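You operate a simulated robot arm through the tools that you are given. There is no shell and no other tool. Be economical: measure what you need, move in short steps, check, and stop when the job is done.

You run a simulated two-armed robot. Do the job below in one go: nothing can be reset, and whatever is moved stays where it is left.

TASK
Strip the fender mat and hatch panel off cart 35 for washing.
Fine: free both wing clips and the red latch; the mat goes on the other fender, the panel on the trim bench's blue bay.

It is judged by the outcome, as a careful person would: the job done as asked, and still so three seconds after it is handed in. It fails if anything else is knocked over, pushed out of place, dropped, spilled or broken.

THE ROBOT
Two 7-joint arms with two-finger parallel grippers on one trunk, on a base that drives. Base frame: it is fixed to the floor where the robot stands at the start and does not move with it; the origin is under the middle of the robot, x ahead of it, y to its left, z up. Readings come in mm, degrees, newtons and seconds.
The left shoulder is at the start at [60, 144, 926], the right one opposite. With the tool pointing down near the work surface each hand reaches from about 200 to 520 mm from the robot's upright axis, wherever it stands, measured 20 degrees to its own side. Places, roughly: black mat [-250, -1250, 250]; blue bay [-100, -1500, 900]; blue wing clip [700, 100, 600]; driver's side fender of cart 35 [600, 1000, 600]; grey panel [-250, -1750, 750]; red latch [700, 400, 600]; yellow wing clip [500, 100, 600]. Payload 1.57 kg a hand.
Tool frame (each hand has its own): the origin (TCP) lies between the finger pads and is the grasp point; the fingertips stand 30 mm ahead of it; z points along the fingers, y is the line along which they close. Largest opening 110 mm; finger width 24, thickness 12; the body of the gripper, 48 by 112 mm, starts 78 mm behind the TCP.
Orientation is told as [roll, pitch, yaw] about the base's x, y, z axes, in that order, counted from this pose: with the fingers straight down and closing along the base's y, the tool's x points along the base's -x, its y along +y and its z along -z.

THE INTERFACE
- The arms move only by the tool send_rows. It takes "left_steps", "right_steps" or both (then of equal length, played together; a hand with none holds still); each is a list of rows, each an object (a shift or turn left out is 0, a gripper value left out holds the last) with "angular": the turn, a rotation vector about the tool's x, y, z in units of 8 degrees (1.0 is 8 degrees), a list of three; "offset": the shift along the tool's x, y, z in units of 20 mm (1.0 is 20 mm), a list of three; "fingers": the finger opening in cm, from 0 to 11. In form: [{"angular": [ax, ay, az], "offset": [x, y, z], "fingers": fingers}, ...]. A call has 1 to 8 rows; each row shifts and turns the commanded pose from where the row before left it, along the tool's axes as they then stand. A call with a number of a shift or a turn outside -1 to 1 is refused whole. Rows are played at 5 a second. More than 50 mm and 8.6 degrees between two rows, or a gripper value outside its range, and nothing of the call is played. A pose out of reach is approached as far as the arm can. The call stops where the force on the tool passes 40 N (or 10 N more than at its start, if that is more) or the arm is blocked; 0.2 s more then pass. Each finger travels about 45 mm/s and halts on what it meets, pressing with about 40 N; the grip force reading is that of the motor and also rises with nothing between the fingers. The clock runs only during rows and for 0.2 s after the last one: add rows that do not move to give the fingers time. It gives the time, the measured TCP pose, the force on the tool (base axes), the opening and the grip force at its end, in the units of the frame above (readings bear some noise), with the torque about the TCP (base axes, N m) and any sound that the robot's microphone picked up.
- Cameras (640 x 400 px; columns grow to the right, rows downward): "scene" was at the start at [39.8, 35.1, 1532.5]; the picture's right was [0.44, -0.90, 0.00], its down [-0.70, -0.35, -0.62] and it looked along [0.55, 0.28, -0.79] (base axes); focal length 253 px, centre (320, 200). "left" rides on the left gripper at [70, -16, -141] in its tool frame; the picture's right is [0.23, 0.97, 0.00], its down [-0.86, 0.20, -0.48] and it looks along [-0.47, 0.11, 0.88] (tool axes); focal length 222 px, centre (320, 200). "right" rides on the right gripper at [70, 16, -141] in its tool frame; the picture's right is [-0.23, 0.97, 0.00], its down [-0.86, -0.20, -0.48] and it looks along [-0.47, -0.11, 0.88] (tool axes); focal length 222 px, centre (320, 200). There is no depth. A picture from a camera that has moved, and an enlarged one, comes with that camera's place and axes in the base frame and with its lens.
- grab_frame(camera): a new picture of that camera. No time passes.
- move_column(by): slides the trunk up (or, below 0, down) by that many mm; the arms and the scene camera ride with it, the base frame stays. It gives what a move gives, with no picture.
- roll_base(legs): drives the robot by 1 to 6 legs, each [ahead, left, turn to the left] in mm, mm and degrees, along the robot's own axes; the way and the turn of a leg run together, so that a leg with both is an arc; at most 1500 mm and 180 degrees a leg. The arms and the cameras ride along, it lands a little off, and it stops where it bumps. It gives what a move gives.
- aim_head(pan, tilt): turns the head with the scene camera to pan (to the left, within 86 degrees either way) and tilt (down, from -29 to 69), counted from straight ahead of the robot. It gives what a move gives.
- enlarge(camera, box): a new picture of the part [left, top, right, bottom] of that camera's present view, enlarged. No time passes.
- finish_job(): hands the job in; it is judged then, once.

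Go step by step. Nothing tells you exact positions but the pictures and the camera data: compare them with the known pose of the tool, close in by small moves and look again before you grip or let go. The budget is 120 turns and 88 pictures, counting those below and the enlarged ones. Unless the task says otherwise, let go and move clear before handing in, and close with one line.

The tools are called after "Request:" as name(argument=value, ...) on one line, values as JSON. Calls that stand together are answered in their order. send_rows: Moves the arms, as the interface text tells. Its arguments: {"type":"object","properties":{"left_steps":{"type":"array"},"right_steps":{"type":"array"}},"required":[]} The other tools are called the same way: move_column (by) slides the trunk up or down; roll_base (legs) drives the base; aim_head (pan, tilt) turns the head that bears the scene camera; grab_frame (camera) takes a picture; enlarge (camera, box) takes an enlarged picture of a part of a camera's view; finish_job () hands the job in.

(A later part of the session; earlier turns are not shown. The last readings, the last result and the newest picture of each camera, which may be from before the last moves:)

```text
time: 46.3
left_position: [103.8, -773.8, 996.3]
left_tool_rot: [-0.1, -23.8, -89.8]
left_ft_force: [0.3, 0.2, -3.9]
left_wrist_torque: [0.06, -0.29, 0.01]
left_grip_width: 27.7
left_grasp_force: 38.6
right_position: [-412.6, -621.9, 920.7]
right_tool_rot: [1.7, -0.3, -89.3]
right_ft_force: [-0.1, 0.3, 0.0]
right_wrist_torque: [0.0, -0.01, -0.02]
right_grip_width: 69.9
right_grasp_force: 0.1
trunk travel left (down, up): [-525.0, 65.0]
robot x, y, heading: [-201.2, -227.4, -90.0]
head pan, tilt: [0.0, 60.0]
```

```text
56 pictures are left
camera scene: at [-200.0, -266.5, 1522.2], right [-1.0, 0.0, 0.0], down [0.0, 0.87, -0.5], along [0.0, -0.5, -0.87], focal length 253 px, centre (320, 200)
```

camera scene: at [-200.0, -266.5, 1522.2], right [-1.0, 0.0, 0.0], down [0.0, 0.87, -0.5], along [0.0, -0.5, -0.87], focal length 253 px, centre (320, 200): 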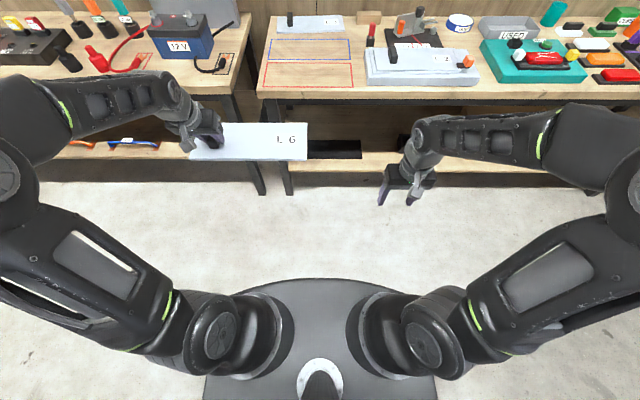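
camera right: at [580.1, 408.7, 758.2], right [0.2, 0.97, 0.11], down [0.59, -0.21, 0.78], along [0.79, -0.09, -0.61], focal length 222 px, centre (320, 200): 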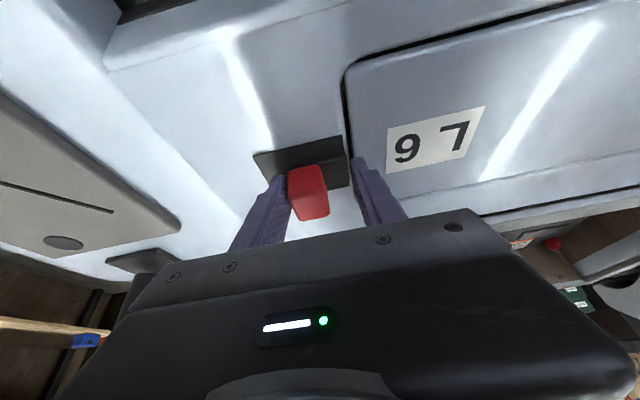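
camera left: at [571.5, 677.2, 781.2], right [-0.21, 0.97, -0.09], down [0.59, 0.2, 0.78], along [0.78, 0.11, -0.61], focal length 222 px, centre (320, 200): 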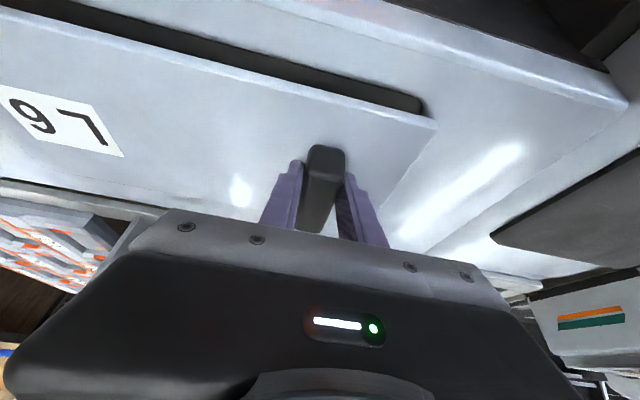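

Bay estimate: x≈-339..28, y≈-1521..-1368, table ≈860 high, front edge ≈-1108. I shift the panel inward, then drive toward the bench in two legs, and look again.

Request:
send_rows(left_steps=[{"offset": [0, -0.9, 0]}, {"offset": [0, -0.9, 0]}, {"offset": [0, -0.9, 0]}, {"offset": [0, -0.9, 0]}, {"offset": [0, -0.9, 0]}])

Request:
roll_base(legs=[[0, -80, 0], [520, 0, 0]])

Request:
grab_frame(camera="scene")

Request:
grab_frame(camera="left")

```text
time: 47.5
left_position: [14.0, -773.2, 995.9]
left_tool_rot: [-0.1, -24.0, -89.8]
left_ft_force: [0.0, -0.5, -3.1]
left_wrist_torque: [0.04, -0.32, 0.01]
left_grip_width: 27.5
left_grasp_force: 38.3
right_position: [-414.0, -620.9, 920.5]
right_tool_rot: [1.7, -0.4, -89.4]
right_ft_force: [-0.1, -0.3, 1.2]
right_wrist_torque: [0.01, 0.0, -0.02]
right_grip_width: 69.8
right_grasp_force: 0.0
trunk travel left (down, up): [-525.0, 65.0]
robot x, y, heading: [-203.7, -232.0, -89.7]
head pan, tilt: [0.0, 60.0]
```

```text
time: 51.2
left_position: [-63.7, -1296.6, 994.8]
left_tool_rot: [0.0, -24.0, -90.0]
left_ft_force: [-0.1, -0.2, -3.4]
left_wrist_torque: [0.09, -0.29, -0.01]
left_grip_width: 27.8
left_grasp_force: 38.3
right_position: [-490.2, -1143.7, 920.5]
right_tool_rot: [1.7, -0.3, -89.4]
right_ft_force: [-0.5, -0.2, -0.3]
right_wrist_torque: [0.0, -0.05, 0.0]
right_grip_width: 69.7
right_grasp_force: 0.1
trunk travel left (down, up): [-525.0, 65.0]
robot x, y, heading: [-279.3, -754.2, -90.0]
head pan, tilt: [0.0, 60.0]
```

```text
55 pictures are left
camera scene: at [-276.9, -788.2, 1522.2], right [-1.0, 0.0, 0.0], down [0.0, 0.87, -0.5], along [0.0, -0.5, -0.87], focal length 253 px, centre (320, 200)
```

scene: 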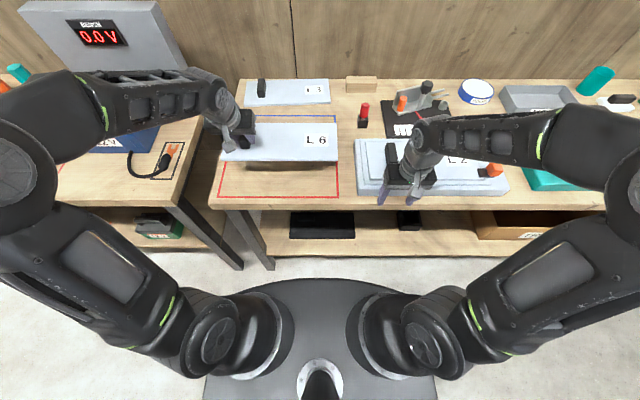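

```text
54 pictures are left
camera left: at [-80.0, -1174.7, 1096.6], right [0.97, 0.21, -0.09], down [0.2, -0.59, 0.78], along [0.11, -0.78, -0.61], focal length 222 px, centre (320, 200)
```

left: 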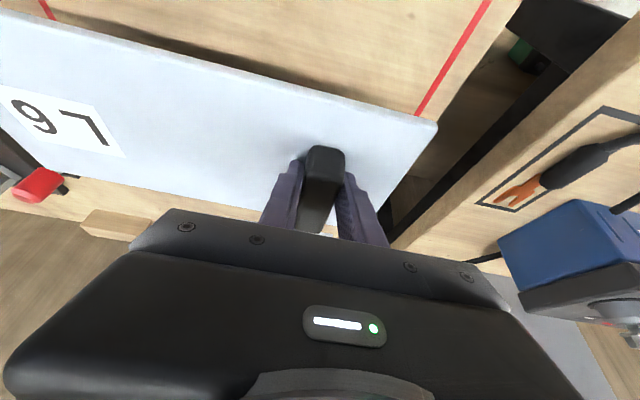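

The right hand is hanging close over the L2 panel, so I lift it away first, then measure the bay precisely.

Request:
send_rows(right_steps=[{"offset": [0, 0, -1]}, {"offset": [0, 0, -1]}, {"offset": [0, 0, -1]}, {"offset": [0, 0, -1]}, {"offset": [1, 0, -0.5]}, {"offset": [1, 0, -0.5]}, {"offset": [1, 0, 0]}, {"offset": [1, 0, 0]}])

Request:
enlarge(camera="scene", box=[200, 70, 360, 220])

```text
time: 53.0
left_position: [-61.9, -1294.5, 997.2]
left_tool_rot: [0.0, -24.1, -90.0]
left_ft_force: [0.2, -0.1, -4.3]
left_wrist_torque: [0.1, -0.29, 0.01]
left_grip_width: 27.6
left_grasp_force: 37.9
right_position: [-494.0, -1060.7, 1020.2]
right_tool_rot: [1.7, -0.4, -89.5]
right_ft_force: [-0.4, 0.5, -0.4]
right_wrist_torque: [-0.03, -0.03, -0.01]
right_grip_width: 69.7
right_grasp_force: 0.1
trunk travel left (down, up): [-525.0, 65.0]
robot x, y, heading: [-281.2, -749.4, -89.8]
head pan, tilt: [0.0, 60.0]
```

```text
2.67 times, centred on (280, 145) of scene
camera zoom: at [-276.9, -786.8, 1522.3], right [-1.0, 0.0, 0.0], down [0.0, 0.87, -0.5], along [0.0, -0.5, -0.87], focal length 674 px, centre (427, 347)
```

zoom: 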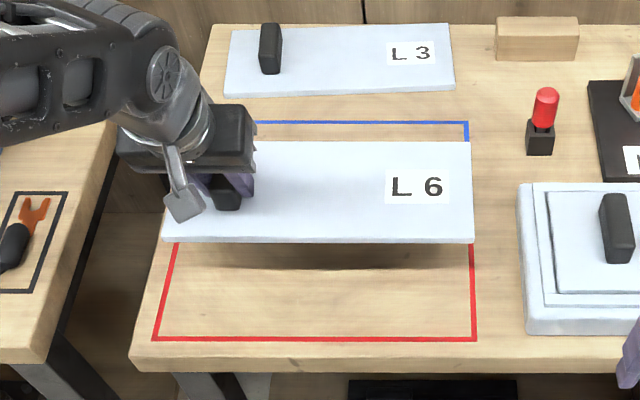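

Refined: bay x -334..35, y -1362..-1528, table z≈863; the panel's centre is about (-98,-16) from the TCP, so the TCP should go to about [-52,-1428]. I drive 40 mm nearer and extend.

Request:
roll_base(legs=[[40, 0, 0]])

Request:
send_rows(left_steps=[{"offset": [-0.85, 0.1, 0.38]}, {"offset": [-0.85, 0.1, 0.38]}, {"offset": [-0.85, 0.1, 0.38]}, {"offset": [-0.85, 0.1, 0.38]}, {"offset": [-0.85, 0.1, 0.38]}, {"offset": [0, 0, 0]}])

Request:
enlarge(camera="scene", box=[200, 70, 360, 220])

```text
time: 53.9
left_position: [-64.4, -1337.1, 993.6]
left_tool_rot: [0.0, -23.8, -90.1]
left_ft_force: [0.0, -0.8, -4.0]
left_wrist_torque: [0.11, -0.29, 0.01]
left_grip_width: 27.8
left_grasp_force: 38.7
right_position: [-494.0, -1103.0, 1019.4]
right_tool_rot: [1.7, -0.2, -89.4]
right_ft_force: [0.5, -0.2, 0.3]
right_wrist_torque: [0.04, 0.04, -0.03]
right_grip_width: 70.1
right_grasp_force: 0.1
trunk travel left (down, up): [-525.0, 65.0]
robot x, y, heading: [-276.3, -788.1, -89.8]
head pan, tilt: [0.0, 60.0]
```

```text
time: 55.3
left_position: [-53.0, -1427.2, 994.6]
left_tool_rot: [-0.1, -23.8, -89.9]
left_ft_force: [-0.1, 0.1, -2.7]
left_wrist_torque: [0.08, -0.24, 0.02]
left_grip_width: 27.5
left_grasp_force: 37.9
right_position: [-494.1, -1101.3, 1020.0]
right_tool_rot: [1.7, -0.4, -89.4]
right_ft_force: [-0.2, -0.9, 0.5]
right_wrist_torque: [0.0, -0.02, 0.01]
right_grip_width: 69.9
right_grasp_force: 0.1
trunk travel left (down, up): [-525.0, 65.0]
robot x, y, heading: [-280.4, -786.7, -89.8]
head pan, tilt: [0.0, 60.0]
```

```text
2.67 times, centred on (280, 145) of scene
camera zoom: at [-276.8, -827.0, 1522.3], right [-1.0, 0.0, 0.0], down [0.0, 0.87, -0.5], along [0.0, -0.5, -0.87], focal length 674 px, centre (427, 347)
```

zoom: 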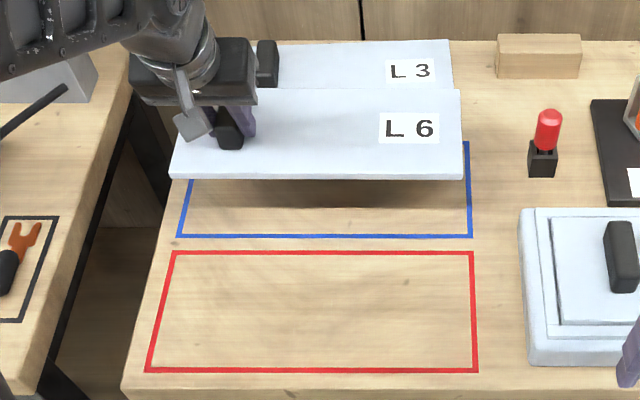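

The panel is aligned above the blue bay. I lower it straight down.

Request:
send_rows(left_steps=[{"offset": [0.4, 0, 0.9]}, {"offset": [0.4, 0, 0.9]}, {"offset": [0.4, 0, 0.9]}, {"offset": [0.2, 0, 0.45]}, {"offset": [0, 0, 0]}])

Request:
enlarge(camera="scene", box=[200, 70, 360, 220])

```text
time: 56.5
left_position: [-53.8, -1428.1, 925.2]
left_tool_rot: [-0.1, -23.9, -89.9]
left_ft_force: [0.1, -0.1, -2.8]
left_wrist_torque: [0.06, -0.3, 0.02]
left_grip_width: 27.9
left_grasp_force: 38.2
right_position: [-492.7, -1102.3, 1019.5]
right_tool_rot: [1.6, -0.3, -89.4]
right_ft_force: [0.5, 0.7, -0.3]
right_wrist_torque: [0.0, -0.02, -0.03]
right_grip_width: 69.8
right_grasp_force: 0.0
trunk travel left (down, up): [-525.0, 65.0]
robot x, y, heading: [-279.8, -795.0, -90.0]
head pan, tilt: [0.0, 60.0]
```

```text
2.67 times, centred on (280, 145) of scene
camera zoom: at [-276.8, -827.4, 1522.3], right [-1.0, 0.0, 0.0], down [0.0, 0.87, -0.5], along [0.0, -0.5, -0.87], focal length 674 px, centre (427, 347)
```

zoom: 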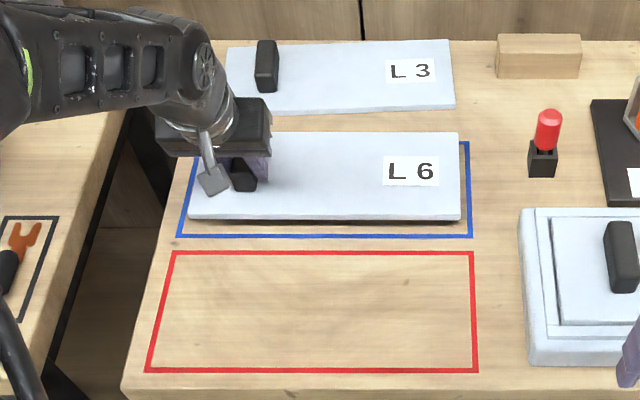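

Request:
send_rows(left_steps=[{"offset": [0.1, 0, 0.23]}, {"offset": [0.1, 0, 0.23]}, {"offset": [0.1, 0, 0.23]}, {"offset": [0, 0, 0]}])

Request:
enlarge(camera="scene", box=[200, 70, 360, 220])

```text
time: 57.5
left_position: [-54.6, -1428.8, 910.6]
left_tool_rot: [-0.1, -23.9, -89.8]
left_ft_force: [0.0, 0.1, -2.6]
left_wrist_torque: [0.04, -0.31, 0.02]
left_grip_width: 27.9
left_grasp_force: 38.0
right_position: [-494.4, -1102.2, 1018.8]
right_tool_rot: [1.7, -0.3, -89.4]
right_ft_force: [-0.7, -0.7, -0.2]
right_wrist_torque: [-0.01, 0.02, 0.0]
right_grip_width: 69.8
right_grasp_force: 0.1
trunk travel left (down, up): [-525.0, 65.0]
robot x, y, heading: [-277.6, -797.8, -90.0]
head pan, tilt: [0.0, 60.0]
```

```text
2.67 times, centred on (280, 145) of scene
camera zoom: at [-276.8, -827.3, 1522.3], right [-1.0, 0.0, 0.0], down [0.0, 0.87, -0.5], along [0.0, -0.5, -0.87], focal length 674 px, centre (427, 347)
```

zoom: 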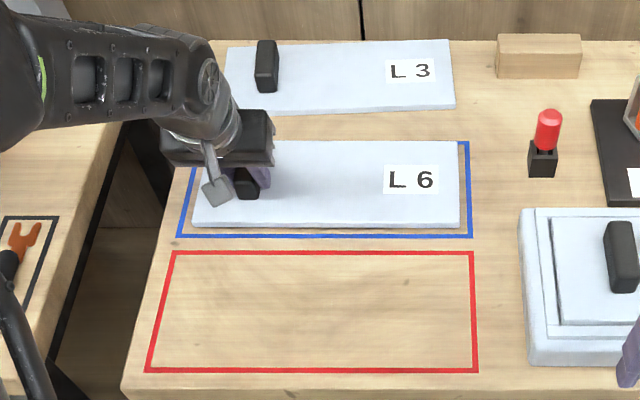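

Request:
send_rows(left_steps=[{"offset": [-0.1, 0, 0.17]}, {"offset": [0.06, 0, 0.14]}, {"offset": [0.06, 0, 0.14]}, {"offset": [0, 0, 0]}])

```text
time: 58.5
left_position: [-52.9, -1433.3, 903.8]
left_tool_rot: [0.0, -24.2, -89.9]
left_ft_force: [1.7, 0.9, 7.6]
left_wrist_torque: [-0.88, 0.16, -0.01]
left_grip_width: 27.9
left_grasp_force: 38.2
right_position: [-493.3, -1102.1, 1019.7]
right_tool_rot: [1.7, -0.4, -89.4]
right_ft_force: [0.0, 0.2, -0.1]
right_wrist_torque: [-0.04, -0.01, 0.0]
right_grip_width: 70.0
right_grasp_force: 0.1
trunk travel left (down, up): [-525.0, 65.0]
robot x, y, heading: [-277.4, -791.1, -89.8]
head pan, tilt: [0.0, 60.0]
```

Contact with the table (upward 7.6 N). I release and retreat along the finger direction.

Request:
send_rows(left_steps=[{"fingers": 4}, {"fingers": 6}, {"fingers": 6}, {"offset": [-0.4, 0, -0.9]}, {"offset": [-0.4, 0, -0.9]}, {"offset": [-0.4, 0, -0.9]}, {"offset": [-0.4, 0, -0.9]}, {"offset": [0.9, 0, -0.4]}])

Request:
send_rows(left_steps=[{"offset": [0.9, 0, -0.9]}, {"offset": [0.9, 0, -0.9]}, {"offset": [0.9, 0, -0.4]}, {"offset": [0.9, 0, -0.4]}, {"offset": [0.9, 0, -0.4]}, {"offset": [0.9, 0, -0.4]}, {"offset": [0.9, 0, -0.4]}, {"offset": [0.9, 0, -0.4]}])

Request:
enlarge(camera="scene", box=[200, 70, 360, 220])

```text
time: 60.3
left_position: [-53.5, -1411.0, 982.7]
left_tool_rot: [0.0, -24.1, -90.0]
left_ft_force: [-0.4, 1.1, -0.4]
left_wrist_torque: [-0.03, -0.01, 0.02]
left_grip_width: 60.1
left_grasp_force: 0.1
right_position: [-494.0, -1100.6, 1018.8]
right_tool_rot: [1.7, -0.4, -89.3]
right_ft_force: [-0.7, -1.0, -0.4]
right_wrist_torque: [-0.02, -0.02, -0.01]
right_grip_width: 70.0
right_grasp_force: 0.0
trunk travel left (down, up): [-525.0, 65.0]
robot x, y, heading: [-282.9, -790.0, -89.8]
head pan, tilt: [0.0, 60.0]
```

```text
time: 62.1
left_position: [-53.8, -1245.0, 999.2]
left_tool_rot: [0.0, -24.0, -89.9]
left_ft_force: [-0.2, -0.2, 0.1]
left_wrist_torque: [0.02, 0.02, 0.0]
left_grip_width: 59.9
left_grasp_force: 0.0
right_position: [-494.2, -1101.9, 1020.5]
right_tool_rot: [1.7, -0.4, -89.4]
right_ft_force: [-0.2, 0.5, -0.8]
right_wrist_torque: [-0.03, -0.02, -0.03]
right_grip_width: 70.0
right_grasp_force: 0.1
trunk travel left (down, up): [-525.0, 65.0]
robot x, y, heading: [-279.5, -791.0, -89.8]
head pan, tilt: [0.0, 60.0]
```

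```text
2.67 times, centred on (280, 145) of scene
camera zoom: at [-276.8, -826.4, 1522.3], right [-1.0, 0.0, 0.0], down [0.0, 0.87, -0.5], along [0.0, -0.5, -0.87], focal length 674 px, centre (427, 347)
```

zoom: 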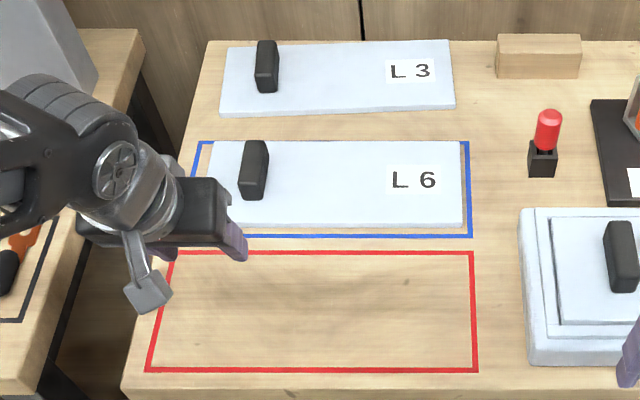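

The panel lies inside the blue bay. Next: back to the cart's tail, lined up with the mat.

Request:
roll_base(legs=[[-800, 0, 0], [0, 0, 89.8], [0, 230, 0], [230, 0, 0]])

Request:
grab_frame(camera="scene")

```text
time: 72.8
left_position: [379.9, 477.9, 998.6]
left_tool_rot: [0.0, -23.9, 1.8]
left_ft_force: [0.8, -0.1, -0.7]
left_wrist_torque: [-0.02, 0.03, -0.01]
left_grip_width: 59.8
left_grasp_force: 0.1
right_position: [249.5, 33.6, 1018.5]
right_tool_rot: [1.7, -0.4, 2.4]
right_ft_force: [-0.3, 1.0, 0.2]
right_wrist_torque: [0.0, 0.03, -0.01]
right_grip_width: 69.8
right_grasp_force: 0.0
trunk travel left (down, up): [-525.0, 65.0]
robot x, y, heading: [-67.2, 244.2, 1.5]
head pan, tilt: [0.0, 60.0]
```

```text
48 pictures are left
camera scene: at [-27.8, 241.2, 1522.2], right [0.03, -1.0, 0.0], down [-0.87, -0.03, -0.5], along [0.5, 0.02, -0.87], focal length 253 px, centre (320, 200)
```

scene: 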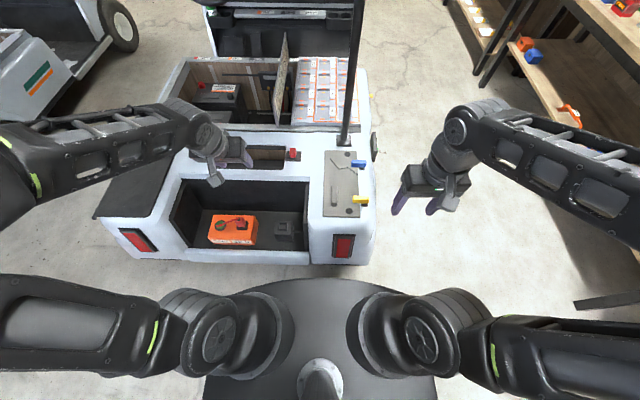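

Request:
roll_base(legs=[[55, 0, -1.5]])

Request:
send_rows(right_steps=[{"offset": [-1, 0.4, 1], "angular": [-0.2, 0, 0]}, {"offset": [-1, 0.4, 1]}, {"offset": [-1, 0.4, 1]}, {"offset": [-1, 0.4, 1]}, {"offset": [-1, 0.4, 1]}, {"offset": [-1, 0.4, 1]}, {"offset": [-1, 0.4, 1]}, {"offset": [-1, 0.4, 1]}])

Request:
send_rows(right_steps=[{"offset": [0, 0, 1]}, {"offset": [0, 0, 1]}, {"offset": [0, 0, 1]}, {"offset": [0, 0, 1]}, {"offset": [0, 0, 1]}])

Request:
grab_frame(camera="right")

```text
time: 73.8
left_position: [442.1, 465.2, 998.9]
left_tool_rot: [0.0, -24.0, 0.3]
left_ft_force: [0.2, 0.5, -0.2]
left_wrist_torque: [-0.01, -0.01, 0.03]
left_grip_width: 60.2
left_grasp_force: 0.1
right_position: [299.5, 26.1, 1018.8]
right_tool_rot: [1.7, -0.3, 0.8]
right_ft_force: [0.8, 0.1, -0.5]
right_wrist_torque: [-0.02, 0.04, -0.01]
right_grip_width: 70.2
right_grasp_force: 0.0
trunk travel left (down, up): [-525.0, 65.0]
robot x, y, heading: [-13.8, 235.9, 0.4]
head pan, tilt: [0.0, 60.0]
```

```text
time: 75.6
left_position: [441.4, 466.9, 999.3]
left_tool_rot: [0.0, -23.9, 0.2]
left_ft_force: [-0.3, 0.9, -0.2]
left_wrist_torque: [0.0, 0.02, -0.01]
left_grip_width: 60.1
left_grasp_force: 0.0
right_position: [459.2, 99.4, 864.8]
right_tool_rot: [3.3, -0.4, 0.7]
right_ft_force: [0.2, 0.3, -0.4]
right_wrist_torque: [-0.02, 0.04, 0.04]
right_grip_width: 69.9
right_grasp_force: 0.1
trunk travel left (down, up): [-525.0, 65.0]
robot x, y, heading: [-10.0, 241.0, 0.2]
head pan, tilt: [0.0, 60.0]
```

```text
time: 76.8
left_position: [441.3, 466.1, 998.6]
left_tool_rot: [-0.1, -24.0, 0.2]
left_ft_force: [-1.1, 0.4, -0.2]
left_wrist_torque: [0.0, 0.0, 0.0]
left_grip_width: 60.0
left_grasp_force: 0.0
right_position: [459.4, 105.4, 762.8]
right_tool_rot: [3.3, -0.4, 0.8]
right_ft_force: [-0.8, 0.8, -0.3]
right_wrist_torque: [0.02, 0.02, 0.01]
right_grip_width: 70.3
right_grasp_force: 0.0
trunk travel left (down, up): [-525.0, 65.0]
robot x, y, heading: [-14.1, 238.4, 0.3]
head pan, tilt: [0.0, 60.0]
```

```text
47 pictures are left
camera right: at [387.9, 113.5, 904.6], right [0.21, 0.98, 0.06], down [0.85, -0.22, 0.47], along [0.47, -0.05, -0.88], focal length 222 px, centre (320, 200)
```

right: 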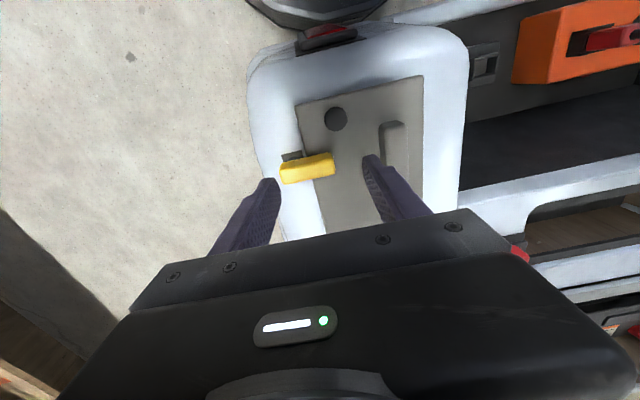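

Request:
enlarge(camera="right", box=[240, 90, 420, 210])

```text
3.33 times, centred on (330, 150) of right
camera zoom: at [387.9, 113.5, 904.6], right [0.21, 0.98, 0.06], down [0.85, -0.22, 0.47], along [0.47, -0.05, -0.88], focal length 740 px, centre (287, 367)
```

zoom: 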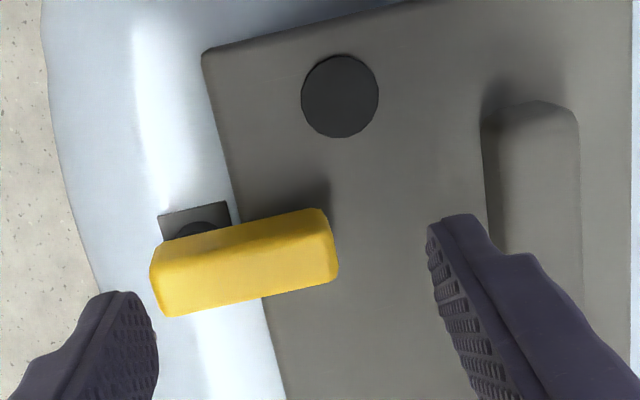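

The yellow clip is a turn-wing: pivot post near its outer end (~[480,77]), long end over the mat. I'll swing it with closed fingers pushing the inner end toward +x; first go down beside it.

Request:
send_rows(right_steps=[{"angular": [0.42, 0, -0.1], "fingers": 0}, {"offset": [0.35, 0.3, 1]}, {"offset": [0, 0, 1]}, {"offset": [0, 0, 1]}, {"offset": [0, 0, 1]}, {"offset": [0, 0, 0.5]}, {"offset": [0, 0, 0]}])

Request:
grab_frame(camera="right")

```text
time: 78.4
left_position: [440.1, 466.6, 999.2]
left_tool_rot: [0.1, -24.0, 0.3]
left_ft_force: [0.3, -0.6, 0.0]
left_wrist_torque: [-0.01, 0.0, -0.04]
left_grip_width: 59.7
left_grasp_force: 0.1
right_position: [453.7, 111.3, 673.3]
right_tool_rot: [-0.2, -0.5, 1.4]
right_ft_force: [-0.2, 1.0, 0.0]
right_wrist_torque: [0.01, -0.01, 0.02]
right_grip_width: 0.0
right_grasp_force: 21.1
trunk travel left (down, up): [-525.0, 65.0]
robot x, y, heading: [-15.2, 241.5, 0.2]
head pan, tilt: [0.0, 60.0]
```

```text
45 pictures are left
camera right: at [381.4, 126.2, 814.0], right [0.2, 0.98, 0.0], down [0.86, -0.18, 0.48], along [0.47, -0.1, -0.87], focal length 222 px, centre (320, 200)
```

right: 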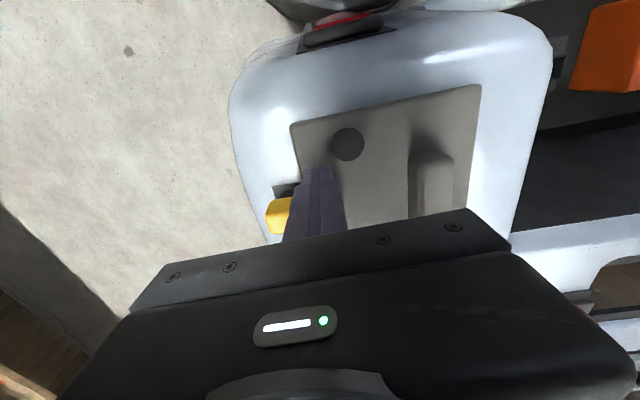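

Request:
send_rows(right_steps=[{"offset": [0, 0, 0.25]}, {"offset": [0, 0, 0.25]}, {"offset": [0, 0, 0]}])

Request:
enlarge(camera="right", box=[240, 90, 420, 250])

```text
time: 79.2
left_position: [439.5, 465.6, 999.9]
left_tool_rot: [0.0, -23.9, 0.4]
left_ft_force: [0.4, 0.2, -0.2]
left_wrist_torque: [0.02, 0.04, 0.01]
left_grip_width: 59.9
left_grasp_force: 0.0
right_position: [453.3, 111.7, 664.7]
right_tool_rot: [-0.1, -0.4, 1.6]
right_ft_force: [-0.7, 0.4, -0.4]
right_wrist_torque: [-0.01, 0.0, 0.03]
right_grip_width: 0.0
right_grasp_force: 21.2
trunk travel left (down, up): [-525.0, 65.0]
robot x, y, heading: [-10.8, 239.7, 0.4]
head pan, tilt: [0.0, 60.0]
```

```text
2.50 times, centred on (330, 170) of right
camera zoom: at [381.5, 127.0, 805.5], right [0.2, 0.98, 0.0], down [0.86, -0.18, 0.48], along [0.48, -0.1, -0.87], focal length 555 px, centre (295, 275)
```

zoom: 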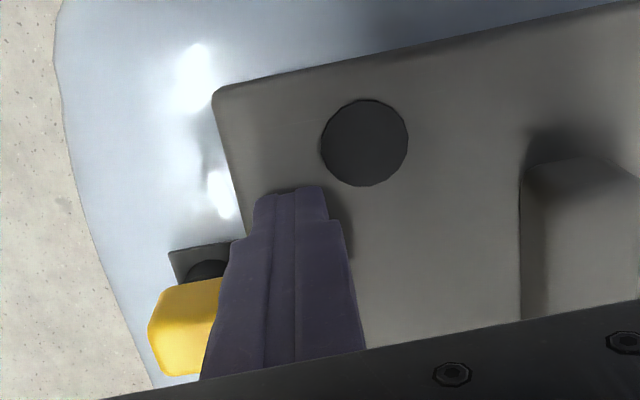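

Request:
send_rows(right_steps=[{"offset": [-0.4, 0, 0]}, {"offset": [-0.4, 0, 0]}, {"offset": [-0.4, 0, 0]}, {"offset": [-0.4, 0, 0]}])

Request:
enlarge(camera="right", box=[240, 90, 420, 250])

```text
time: 80.2
left_position: [441.2, 464.9, 998.7]
left_tool_rot: [0.0, -24.0, 0.2]
left_ft_force: [0.3, 0.1, -0.2]
left_wrist_torque: [0.0, 0.02, 0.04]
left_grip_width: 60.0
left_grasp_force: 0.2
right_position: [484.7, 112.4, 664.5]
right_tool_rot: [0.0, -0.5, 1.5]
right_ft_force: [-0.5, -0.3, 0.5]
right_wrist_torque: [-0.01, -0.01, -0.01]
right_grip_width: 0.0
right_grasp_force: 21.3
trunk travel left (down, up): [-525.0, 65.0]
robot x, y, heading: [-14.9, 238.5, 0.5]
head pan, tilt: [0.0, 60.0]
```

```text
2.50 times, centred on (330, 170) of right
camera zoom: at [413.5, 127.0, 804.6], right [0.2, 0.98, 0.0], down [0.86, -0.18, 0.48], along [0.47, -0.1, -0.87], focal length 555 px, centre (295, 275)
```

zoom: 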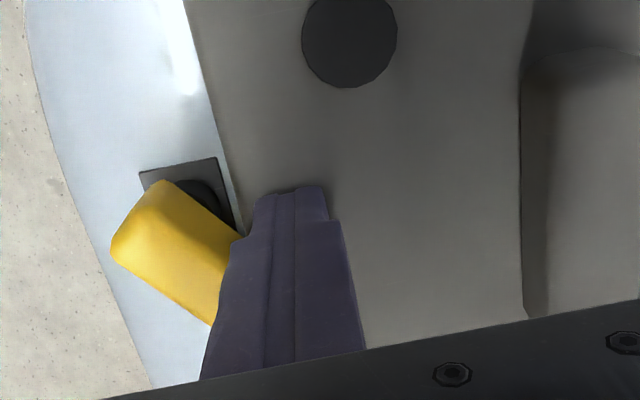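

Swinging freely. Continue the arc until it lies along the fender edge.

Request:
send_rows(right_steps=[{"offset": [-0.45, 0, 0]}, {"offset": [-0.4, -0.05, 0]}, {"offset": [-0.3, -0.15, 0]}, {"offset": [0, -0.2, 0]}, {"offset": [0, -0.15, 0]}])

Request:
enlarge(camera="right", box=[220, 50, 420, 250])

```text
time: 81.4
left_position: [440.9, 466.1, 1000.1]
left_tool_rot: [0.0, -24.0, 0.2]
left_ft_force: [-0.6, 0.3, 0.1]
left_wrist_torque: [-0.03, 0.03, 0.0]
left_grip_width: 60.1
left_grasp_force: 0.2
right_position: [508.2, 102.6, 665.1]
right_tool_rot: [0.0, -0.5, 1.6]
right_ft_force: [0.7, 1.1, -0.3]
right_wrist_torque: [0.02, -0.02, 0.01]
right_grip_width: 0.0
right_grasp_force: 20.9
trunk travel left (down, up): [-525.0, 65.0]
robot x, y, heading: [-10.3, 239.9, 0.2]
head pan, tilt: [0.0, 60.0]
```

```text
2.00 times, centred on (320, 150) of right
camera zoom: at [436.5, 117.0, 805.1], right [0.2, 0.98, 0.0], down [0.86, -0.18, 0.48], along [0.47, -0.1, -0.87], focal length 444 px, centre (320, 300)
```

zoom: 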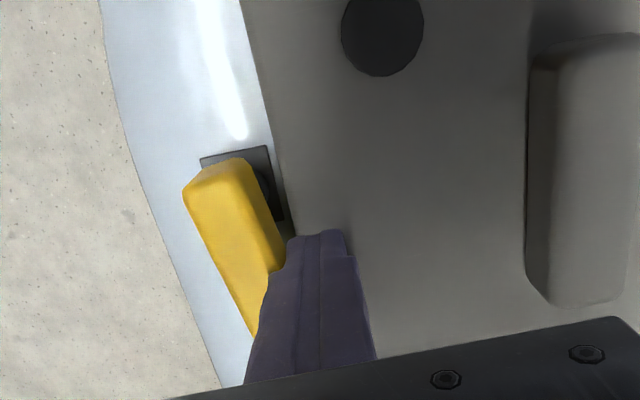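

Yellow is parallel to the edge. A nudge more, then lift and look from above, also toward the blue clip.

Request:
send_rows(right_steps=[{"offset": [0, -0.25, 0]}, {"offset": [0, 0.3, 0]}, {"offset": [0, 0, -1]}, {"offset": [0, 0, -1]}, {"offset": [0, 0, -1]}, {"offset": [0, 0, -1]}, {"offset": [0, 0, -1]}])

Request:
grab_frame(camera="right")

```text
time: 83.0
left_position: [440.3, 465.1, 999.4]
left_tool_rot: [0.0, -23.9, 0.3]
left_ft_force: [-0.2, 0.1, -0.4]
left_wrist_torque: [-0.03, 0.02, 0.03]
left_grip_width: 60.2
left_grasp_force: 0.0
right_position: [507.5, 105.0, 765.7]
right_tool_rot: [-0.1, -0.4, 1.6]
right_ft_force: [0.1, -0.4, 0.5]
right_wrist_torque: [-0.03, 0.02, -0.02]
right_grip_width: 0.1
right_grasp_force: 21.5
trunk travel left (down, up): [-525.0, 65.0]
robot x, y, heading: [-11.2, 239.4, 0.5]
head pan, tilt: [0.0, 60.0]
```

```text
41 pictures are left
camera right: at [435.4, 118.9, 905.5], right [0.2, 0.98, 0.0], down [0.86, -0.18, 0.48], along [0.47, -0.1, -0.87], focal length 222 px, centre (320, 200)
```

right: 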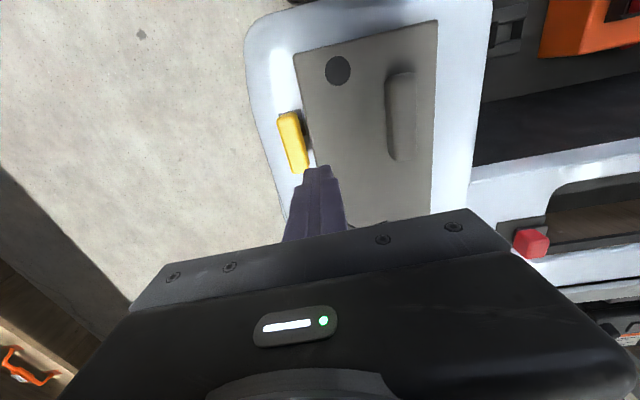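

Yellow is free. Now tilt the hand and move forward toward the blue clip.

Request:
send_rows(right_steps=[{"angular": [0, -1, 0]}, {"angular": [0, -1, 0]}, {"angular": [0, -1, 0]}, {"offset": [-0.9, 0, 0.4]}, {"offset": [-0.9, 0, 0.4]}, {"offset": [-0.9, 0, 0.4]}, {"offset": [-0.9, 0, 0.4]}, {"offset": [-0.9, 0, 0.4]}])

Request:
grab_frame(camera="right")

```text
time: 84.8
left_position: [441.8, 465.8, 999.1]
left_tool_rot: [0.0, -24.0, 0.1]
left_ft_force: [0.6, -0.2, 0.2]
left_wrist_torque: [-0.03, 0.01, 0.0]
left_grip_width: 59.8
left_grasp_force: 0.1
right_position: [606.2, 105.2, 765.7]
right_tool_rot: [-0.2, -24.4, 1.5]
right_ft_force: [0.8, 0.8, 0.4]
right_wrist_torque: [0.01, 0.02, -0.05]
right_grip_width: 0.1
right_grasp_force: 20.8
trunk travel left (down, up): [-525.0, 65.0]
robot x, y, heading: [-15.2, 243.2, 0.5]
head pan, tilt: [0.0, 60.0]
```

```text
40 pictures are left
camera right: at [483.4, 119.0, 865.0], right [0.18, 0.98, 0.09], down [0.59, -0.18, 0.79], along [0.79, -0.09, -0.61], focal length 222 px, centre (320, 200)
```

right: 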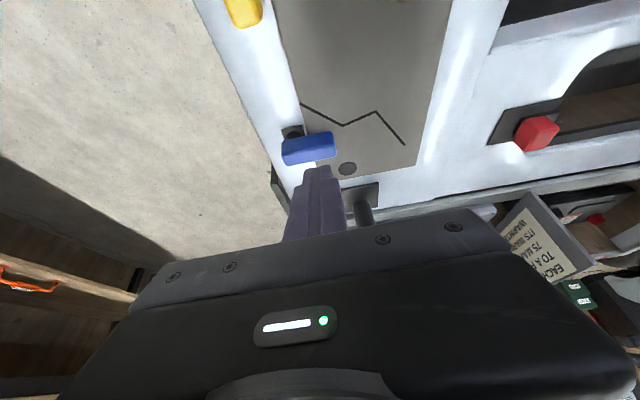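

Request:
send_rows(right_steps=[{"offset": [0.33, 0.07, 0.94]}, {"offset": [0.33, 0.07, 0.94]}, {"offset": [0.33, 0.07, 0.94]}, {"offset": [0.33, 0.07, 0.94]}, {"offset": [0.33, 0.07, 0.94]}, {"offset": [0, 0, 0]}])

Request:
enlarge(camera="right", box=[220, 80, 420, 240])

```text
time: 86.2
left_position: [441.5, 465.6, 999.0]
left_tool_rot: [0.0, -24.1, 0.3]
left_ft_force: [0.4, -0.2, -0.1]
left_wrist_torque: [0.0, 0.0, -0.01]
left_grip_width: 60.0
left_grasp_force: 0.0
right_position: [614.4, 112.9, 664.7]
right_tool_rot: [-0.1, -24.3, 1.6]
right_ft_force: [0.6, -0.1, -0.6]
right_wrist_torque: [0.0, -0.02, -0.01]
right_grip_width: 0.0
right_grasp_force: 20.8
trunk travel left (down, up): [-525.0, 65.0]
robot x, y, heading: [-14.3, 240.4, 0.4]
head pan, tilt: [0.0, 60.0]
```

```text
2.50 times, centred on (320, 160) of right
camera zoom: at [490.9, 126.7, 764.3], right [0.18, 0.98, 0.09], down [0.59, -0.18, 0.79], along [0.79, -0.09, -0.61], focal length 555 px, centre (320, 300)
```

zoom: 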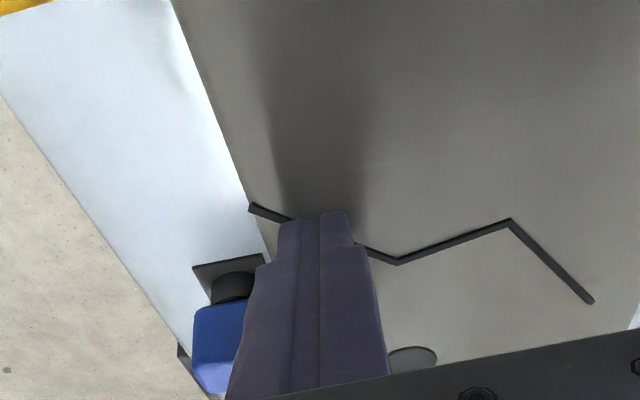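

Request:
send_rows(right_steps=[{"offset": [-0.366, 0, 0.163]}, {"offset": [-0.366, 0, 0.163]}, {"offset": [-0.366, 0, 0.163]}, {"offset": [-0.366, 0, 0.163]}, {"offset": [-0.366, 0, 0.163]}])

Request:
enlarge(camera="right", box=[220, 80, 420, 240])

```text
time: 87.4
left_position: [441.4, 465.8, 998.5]
left_tool_rot: [0.1, -24.0, 0.2]
left_ft_force: [-0.2, -0.8, -0.2]
left_wrist_torque: [0.0, -0.03, 0.02]
left_grip_width: 60.3
left_grasp_force: 0.0
right_position: [654.7, 114.5, 666.7]
right_tool_rot: [-0.1, -24.4, 1.5]
right_ft_force: [0.8, 0.4, 0.1]
right_wrist_torque: [-0.01, 0.0, 0.0]
right_grip_width: 0.0
right_grasp_force: 20.7
trunk travel left (down, up): [-525.0, 65.0]
robot x, y, heading: [-9.6, 238.4, 0.3]
head pan, tilt: [0.0, 60.0]
```

```text
2.50 times, centred on (320, 160) of right
camera zoom: at [531.4, 126.9, 765.2], right [0.18, 0.98, 0.09], down [0.59, -0.18, 0.79], along [0.79, -0.09, -0.61], focal length 555 px, centre (320, 300)
```

zoom: 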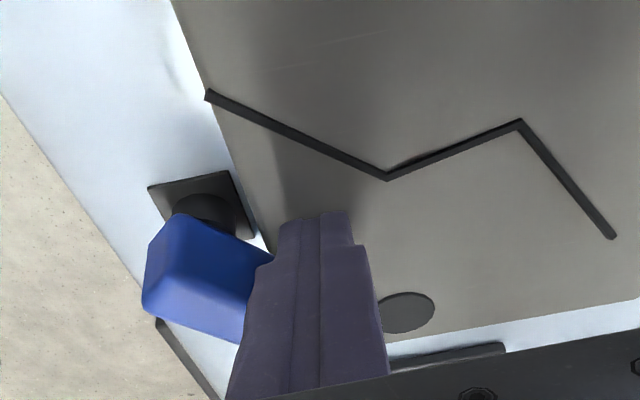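

Request:
send_rows(right_steps=[{"offset": [-0.38, -0.05, 0.17]}, {"offset": [-0.38, -0.1, 0.17]}, {"offset": [-0.3, -0.15, 0.13]}, {"offset": [0, -0.2, 0]}, {"offset": [0, -0.2, 0]}, {"offset": [0, -0.15, 0]}])

Request:
enlarge(camera="right", box=[220, 80, 420, 240])

```text
time: 88.8
left_position: [440.7, 466.0, 999.3]
left_tool_rot: [0.0, -23.9, 0.3]
left_ft_force: [0.5, 0.5, -0.7]
left_wrist_torque: [0.04, 0.0, -0.02]
left_grip_width: 60.1
left_grasp_force: 0.1
right_position: [678.9, 98.1, 665.6]
right_tool_rot: [-0.1, -24.4, 1.5]
right_ft_force: [0.2, 0.9, -0.8]
right_wrist_torque: [0.02, -0.03, 0.04]
right_grip_width: 0.0
right_grasp_force: 21.7
trunk travel left (down, up): [-525.0, 65.0]
robot x, y, heading: [-12.7, 239.7, 0.5]
head pan, tilt: [0.0, 60.0]
```

```text
2.50 times, centred on (320, 160) of right
camera zoom: at [555.4, 111.5, 765.7], right [0.18, 0.98, 0.09], down [0.59, -0.18, 0.79], along [0.79, -0.09, -0.61], focal length 555 px, centre (320, 300)
```

zoom: 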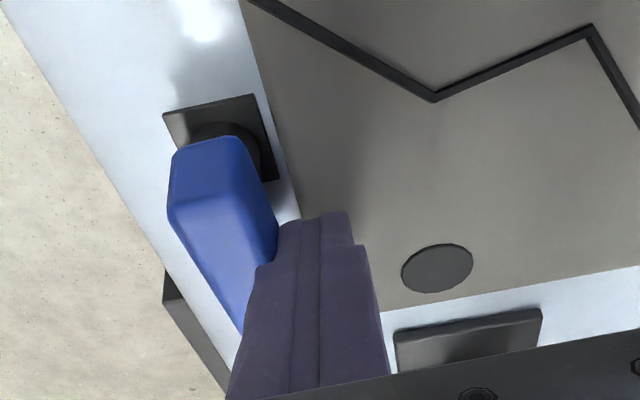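

Blue is parallel too. Nudge, lift, retreat and straighten the hand, then locate the mat's grip tab.

Request:
send_rows(right_steps=[{"offset": [0, -0.2, 0]}, {"offset": [0, 0.25, 0]}, {"offset": [-0.4, 0, -0.9]}, {"offset": [-0.4, 0, -0.9]}, {"offset": [-0.4, 0, -0.9]}, {"offset": [-0.4, 0, -0.9]}, {"offset": [-0.4, 0, -0.9]}, {"offset": [-0.4, 0, -0.9]}])

Request:
send_rows(right_steps=[{"offset": [0.9, 0.4, -0.4]}, {"offset": [0.9, 0.4, -0.4]}, {"offset": [0.9, 0.4, -0.4]}, {"offset": [0.9, 0.4, -0.4]}, {"offset": [0.9, 0.4, -0.4]}, {"offset": [0, 1, 0], "angular": [0, 1, 0], "fingers": 7}, {"offset": [0, 1, 0], "angular": [0, 1, 0]}, {"offset": [0, 1, 0], "angular": [0, 1, 0]}])

Request:
send_rows(right_steps=[{"offset": [1, 0, 0]}, {"offset": [1, 0, 0]}, {"offset": [1, 0, 0]}, {"offset": [1, 0, 0]}, {"offset": [0.5, 0, 0]}])

Request:
grab_frame(camera="right")

Request:
grab_frame(camera="scene")

```text
time: 90.6
left_position: [441.0, 467.0, 999.8]
left_tool_rot: [-0.1, -24.0, 0.2]
left_ft_force: [0.8, 0.5, -0.1]
left_wrist_torque: [-0.01, 0.0, 0.01]
left_grip_width: 59.6
left_grasp_force: 0.1
right_position: [676.1, 98.9, 783.1]
right_tool_rot: [-0.2, -24.4, 1.6]
right_ft_force: [-0.1, -0.7, 0.2]
right_wrist_torque: [-0.02, 0.0, -0.03]
right_grip_width: 0.3
right_grasp_force: 21.1
trunk travel left (down, up): [-525.0, 65.0]
robot x, y, heading: [-12.4, 237.8, 0.2]
head pan, tilt: [0.0, 60.0]
```

```text
time: 92.4
left_position: [441.3, 465.5, 998.9]
left_tool_rot: [0.0, -23.9, 0.2]
left_ft_force: [-0.4, -0.3, -0.7]
left_wrist_torque: [0.0, -0.01, 0.02]
left_grip_width: 60.1
left_grasp_force: 0.1
right_position: [575.0, 195.7, 783.6]
right_tool_rot: [-0.1, -0.3, 1.6]
right_ft_force: [-0.4, 0.7, 0.1]
right_wrist_torque: [0.01, 0.03, 0.01]
right_grip_width: 68.1
right_grasp_force: 0.1
trunk travel left (down, up): [-525.0, 65.0]
robot x, y, heading: [-10.2, 239.6, 0.2]
head pan, tilt: [0.0, 60.0]
```

```text
time: 93.6
left_position: [440.1, 466.6, 998.2]
left_tool_rot: [-0.1, -23.9, 0.2]
left_ft_force: [0.1, 0.0, 0.4]
left_wrist_torque: [0.03, -0.02, 0.01]
left_grip_width: 59.9
left_grasp_force: 0.1
right_position: [485.4, 193.8, 782.8]
right_tool_rot: [0.0, -0.4, 1.5]
right_ft_force: [-0.5, 0.0, -0.1]
right_wrist_torque: [-0.04, 0.03, -0.01]
right_grip_width: 70.1
right_grasp_force: 0.1
trunk travel left (down, up): [-525.0, 65.0]
robot x, y, heading: [-14.2, 241.7, 0.4]
head pan, tilt: [0.0, 60.0]
```

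```text
36 pictures are left
camera right: at [413.5, 208.8, 923.4], right [0.2, 0.98, 0.0], down [0.86, -0.18, 0.48], along [0.48, -0.1, -0.87], focal length 222 px, centre (320, 200)
```

right: 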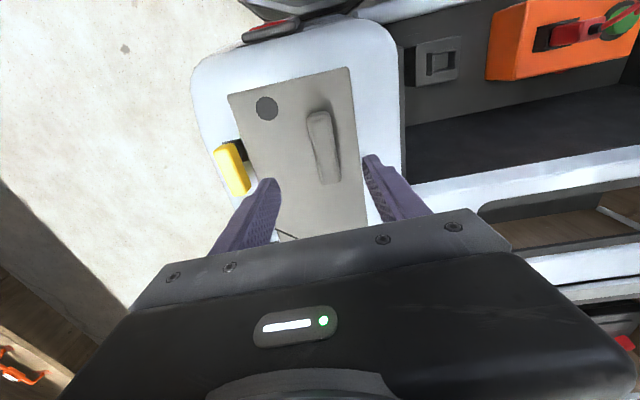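

```text
35 pictures are left
camera scene: at [26.6, 241.3, 1522.3], right [0.0, -1.0, 0.0], down [-0.87, 0.0, -0.5], along [0.5, 0.0, -0.87], focal length 253 px, centre (320, 200)
```

scene: 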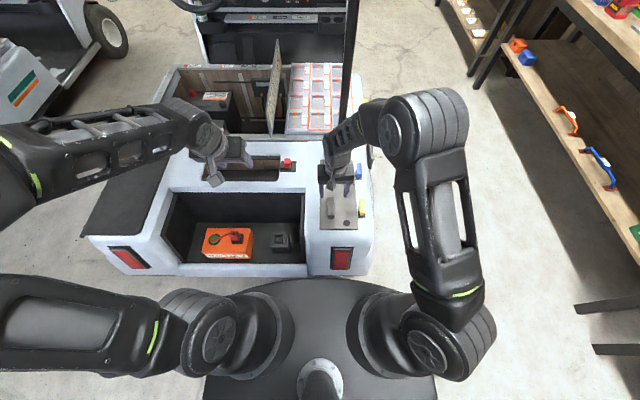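

The tab runs x≈456–538 at y≈196. I'll grip it toward the mat's middle, at x≈518.

Request:
send_rows(right_steps=[{"offset": [-1, 0.05, 1], "angular": [0, 0, 0.15]}, {"offset": [-0.65, 0, 1]}, {"offset": [0, 0, 1]}, {"offset": [0, 0, 1]}, {"offset": [0, 0, 1]}, {"offset": [0, 0, 0]}])

Request:
grab_frame(camera="right")

```text
time: 95.0
left_position: [441.1, 466.5, 999.9]
left_tool_rot: [0.0, -24.0, 0.3]
left_ft_force: [-0.3, -0.7, 0.0]
left_wrist_torque: [0.03, -0.02, 0.0]
left_grip_width: 60.2
left_grasp_force: 0.1
right_position: [519.5, 196.4, 681.9]
right_tool_rot: [-0.1, -0.5, 0.4]
right_ft_force: [-0.1, 1.0, 0.5]
right_wrist_torque: [0.02, 0.0, -0.02]
right_grip_width: 69.8
right_grasp_force: 0.2
trunk travel left (down, up): [-525.0, 65.0]
robot x, y, heading: [-14.0, 238.8, 0.3]
head pan, tilt: [0.0, 60.0]
```

```text
34 pictures are left
camera right: at [447.8, 212.2, 822.3], right [0.22, 0.98, 0.0], down [0.85, -0.19, 0.48], along [0.47, -0.11, -0.87], focal length 222 px, centre (320, 200)
```

right: 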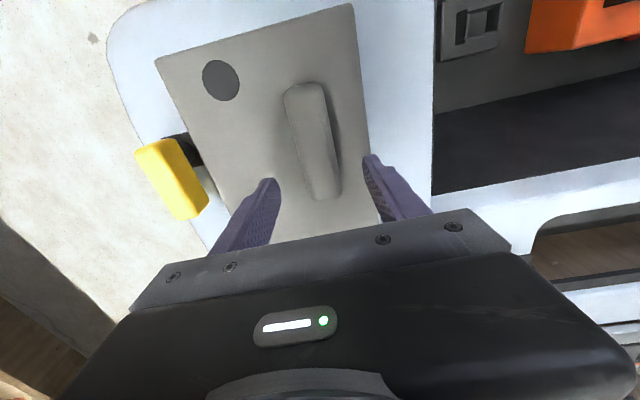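

Request:
send_rows(right_steps=[{"offset": [0, 0, 0.5]}, {"offset": [0, 0, 0.5]}, {"fingers": 0.5}, {"fingers": 0.5}, {"fingers": 0.5}, {"fingers": 0.5}, {"fingers": 0.5}])

Request:
grab_frame(camera="right")

```text
time: 96.6
left_position: [441.2, 466.2, 999.4]
left_tool_rot: [0.0, -24.0, 0.2]
left_ft_force: [0.5, 0.6, -0.8]
left_wrist_torque: [0.01, 0.01, 0.0]
left_grip_width: 59.9
left_grasp_force: 0.0
right_position: [520.8, 197.0, 664.0]
right_tool_rot: [0.0, -0.5, 0.4]
right_ft_force: [-1.6, 3.0, -0.4]
right_wrist_torque: [0.21, -0.35, 0.37]
right_grip_width: 27.6
right_grasp_force: 36.9
trunk travel left (down, up): [-525.0, 65.0]
robot x, y, heading: [-16.2, 238.7, 0.4]
head pan, tilt: [0.0, 60.0]
```

```text
33 pictures are left
camera right: at [448.4, 212.1, 804.0], right [0.22, 0.98, 0.0], down [0.85, -0.19, 0.48], along [0.47, -0.11, -0.87], focal length 222 px, centre (320, 200)
```

right: 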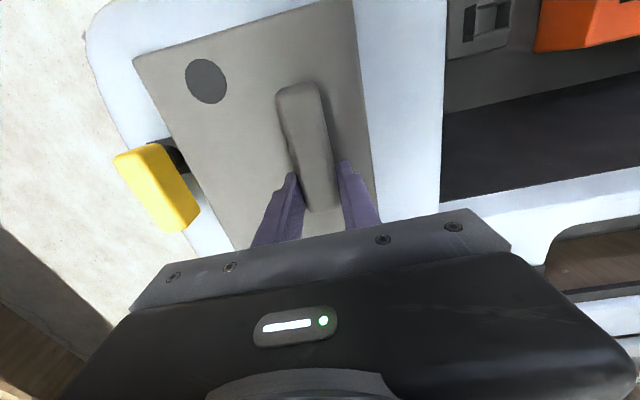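

Gripped; deepen slightly, re-close and lift a little to test.

Request:
send_rows(right_steps=[{"fingers": 4.5}, {"offset": [0, 0, 0.35]}, {"fingers": 0.5}, {"fingers": 0.5}, {"fingers": 0.5}, {"offset": [0, 0, -0.5]}, {"offset": [0, 0, -0.5]}, {"offset": [0, 0, -0.5]}])

Request:
grab_frame(camera="right")

Request:
grab_frame(camera="scene")

```text
time: 97.3
left_position: [439.3, 465.7, 1001.6]
left_tool_rot: [0.1, -24.0, 0.2]
left_ft_force: [-1.2, 0.4, 1.5]
left_wrist_torque: [0.01, 0.02, -0.01]
left_grip_width: 59.9
left_grasp_force: 0.0
right_position: [521.2, 196.4, 662.1]
right_tool_rot: [0.1, -0.9, 0.3]
right_ft_force: [-8.6, -2.0, 44.5]
right_wrist_torque: [-0.19, 0.95, 0.06]
right_grip_width: 34.5
right_grasp_force: 10.3
trunk travel left (down, up): [-525.0, 65.0]
robot x, y, heading: [-14.1, 240.3, 0.3]
head pan, tilt: [0.0, 60.0]
stopped in row 3 (right hand): the force on the tool passed its limit at 46 N (the readings are from after the stop); the commanded pose is now the measured one
```

```text
32 pictures are left
camera right: at [448.7, 211.3, 801.9], right [0.22, 0.97, 0.0], down [0.85, -0.2, 0.49], along [0.48, -0.11, -0.87], focal length 222 px, centre (320, 200)
```

right: 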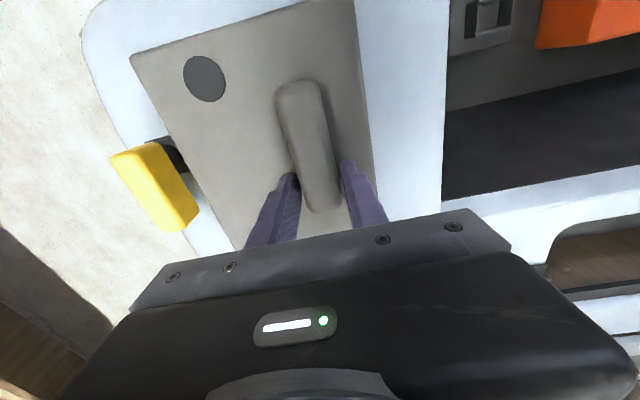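

```text
31 pictures are left
camera scene: at [23.8, 241.2, 1522.7], right [0.0, -1.0, 0.0], down [-0.87, 0.0, -0.5], along [0.5, 0.0, -0.87], focal length 253 px, centre (320, 200)
```

scene: 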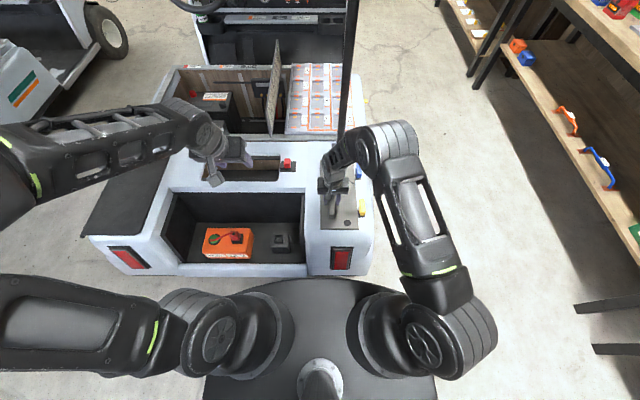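

The tips touched the mat surface at z≈632, so the depth is already full. Close here and lift gently.

Request:
send_rows(right_steps=[{"offset": [0, 0, -0.1]}, {"fingers": 0.5}, {"fingers": 0.5}, {"fingers": 0.5}, {"offset": [0, 0, -0.5]}, {"offset": [0, 0, -0.5]}, {"offset": [0, 0, -0.5]}, {"offset": [0, 0, 0]}])

Request:
grab_frame(camera="right")

Request:
enlarge(camera="scene", box=[280, 130, 400, 280])

```text
time: 99.1
left_position: [441.7, 465.6, 997.9]
left_tool_rot: [0.1, -23.9, 0.2]
left_ft_force: [0.4, -0.1, 0.2]
left_wrist_torque: [-0.01, 0.02, 0.01]
left_grip_width: 60.0
left_grasp_force: 0.1
right_position: [521.2, 193.9, 692.3]
right_tool_rot: [-0.1, -0.6, 0.3]
right_ft_force: [0.6, 0.6, -3.9]
right_wrist_torque: [0.13, 0.21, -0.03]
right_grip_width: 27.8
right_grasp_force: 38.0
trunk travel left (down, up): [-525.0, 65.0]
robot x, y, heading: [-11.5, 241.2, -0.0]
head pan, tilt: [0.0, 60.0]
```

```text
30 pictures are left
camera right: at [449.5, 210.6, 831.5], right [0.22, 0.97, 0.0], down [0.85, -0.19, 0.49], along [0.48, -0.11, -0.87], focal length 222 px, centre (320, 200)
```

right: 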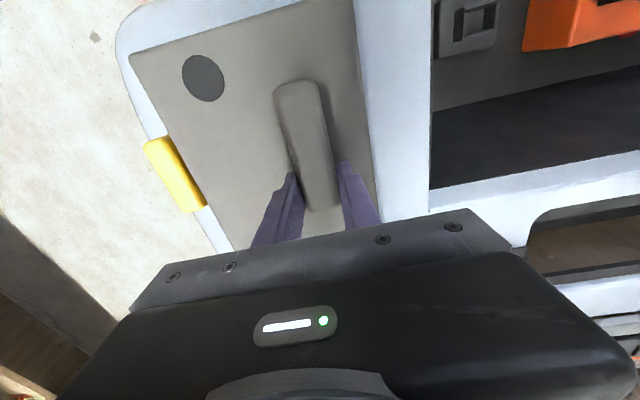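

```text
2.67 times, centred on (340, 205) of scene
camera zoom: at [27.1, 241.1, 1522.2], right [0.0, -1.0, 0.0], down [-0.87, 0.0, -0.5], along [0.5, 0.0, -0.87], focal length 674 px, centre (267, 187)
```

zoom: 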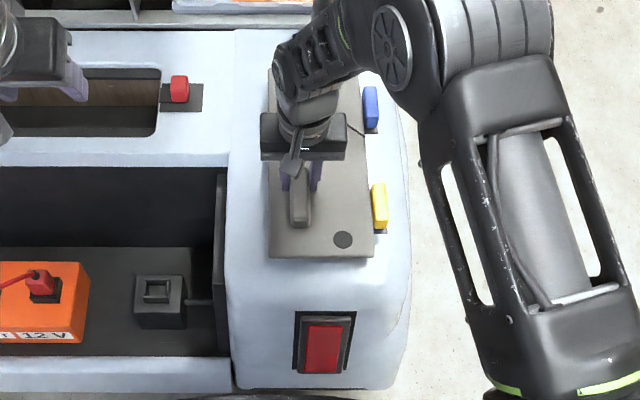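

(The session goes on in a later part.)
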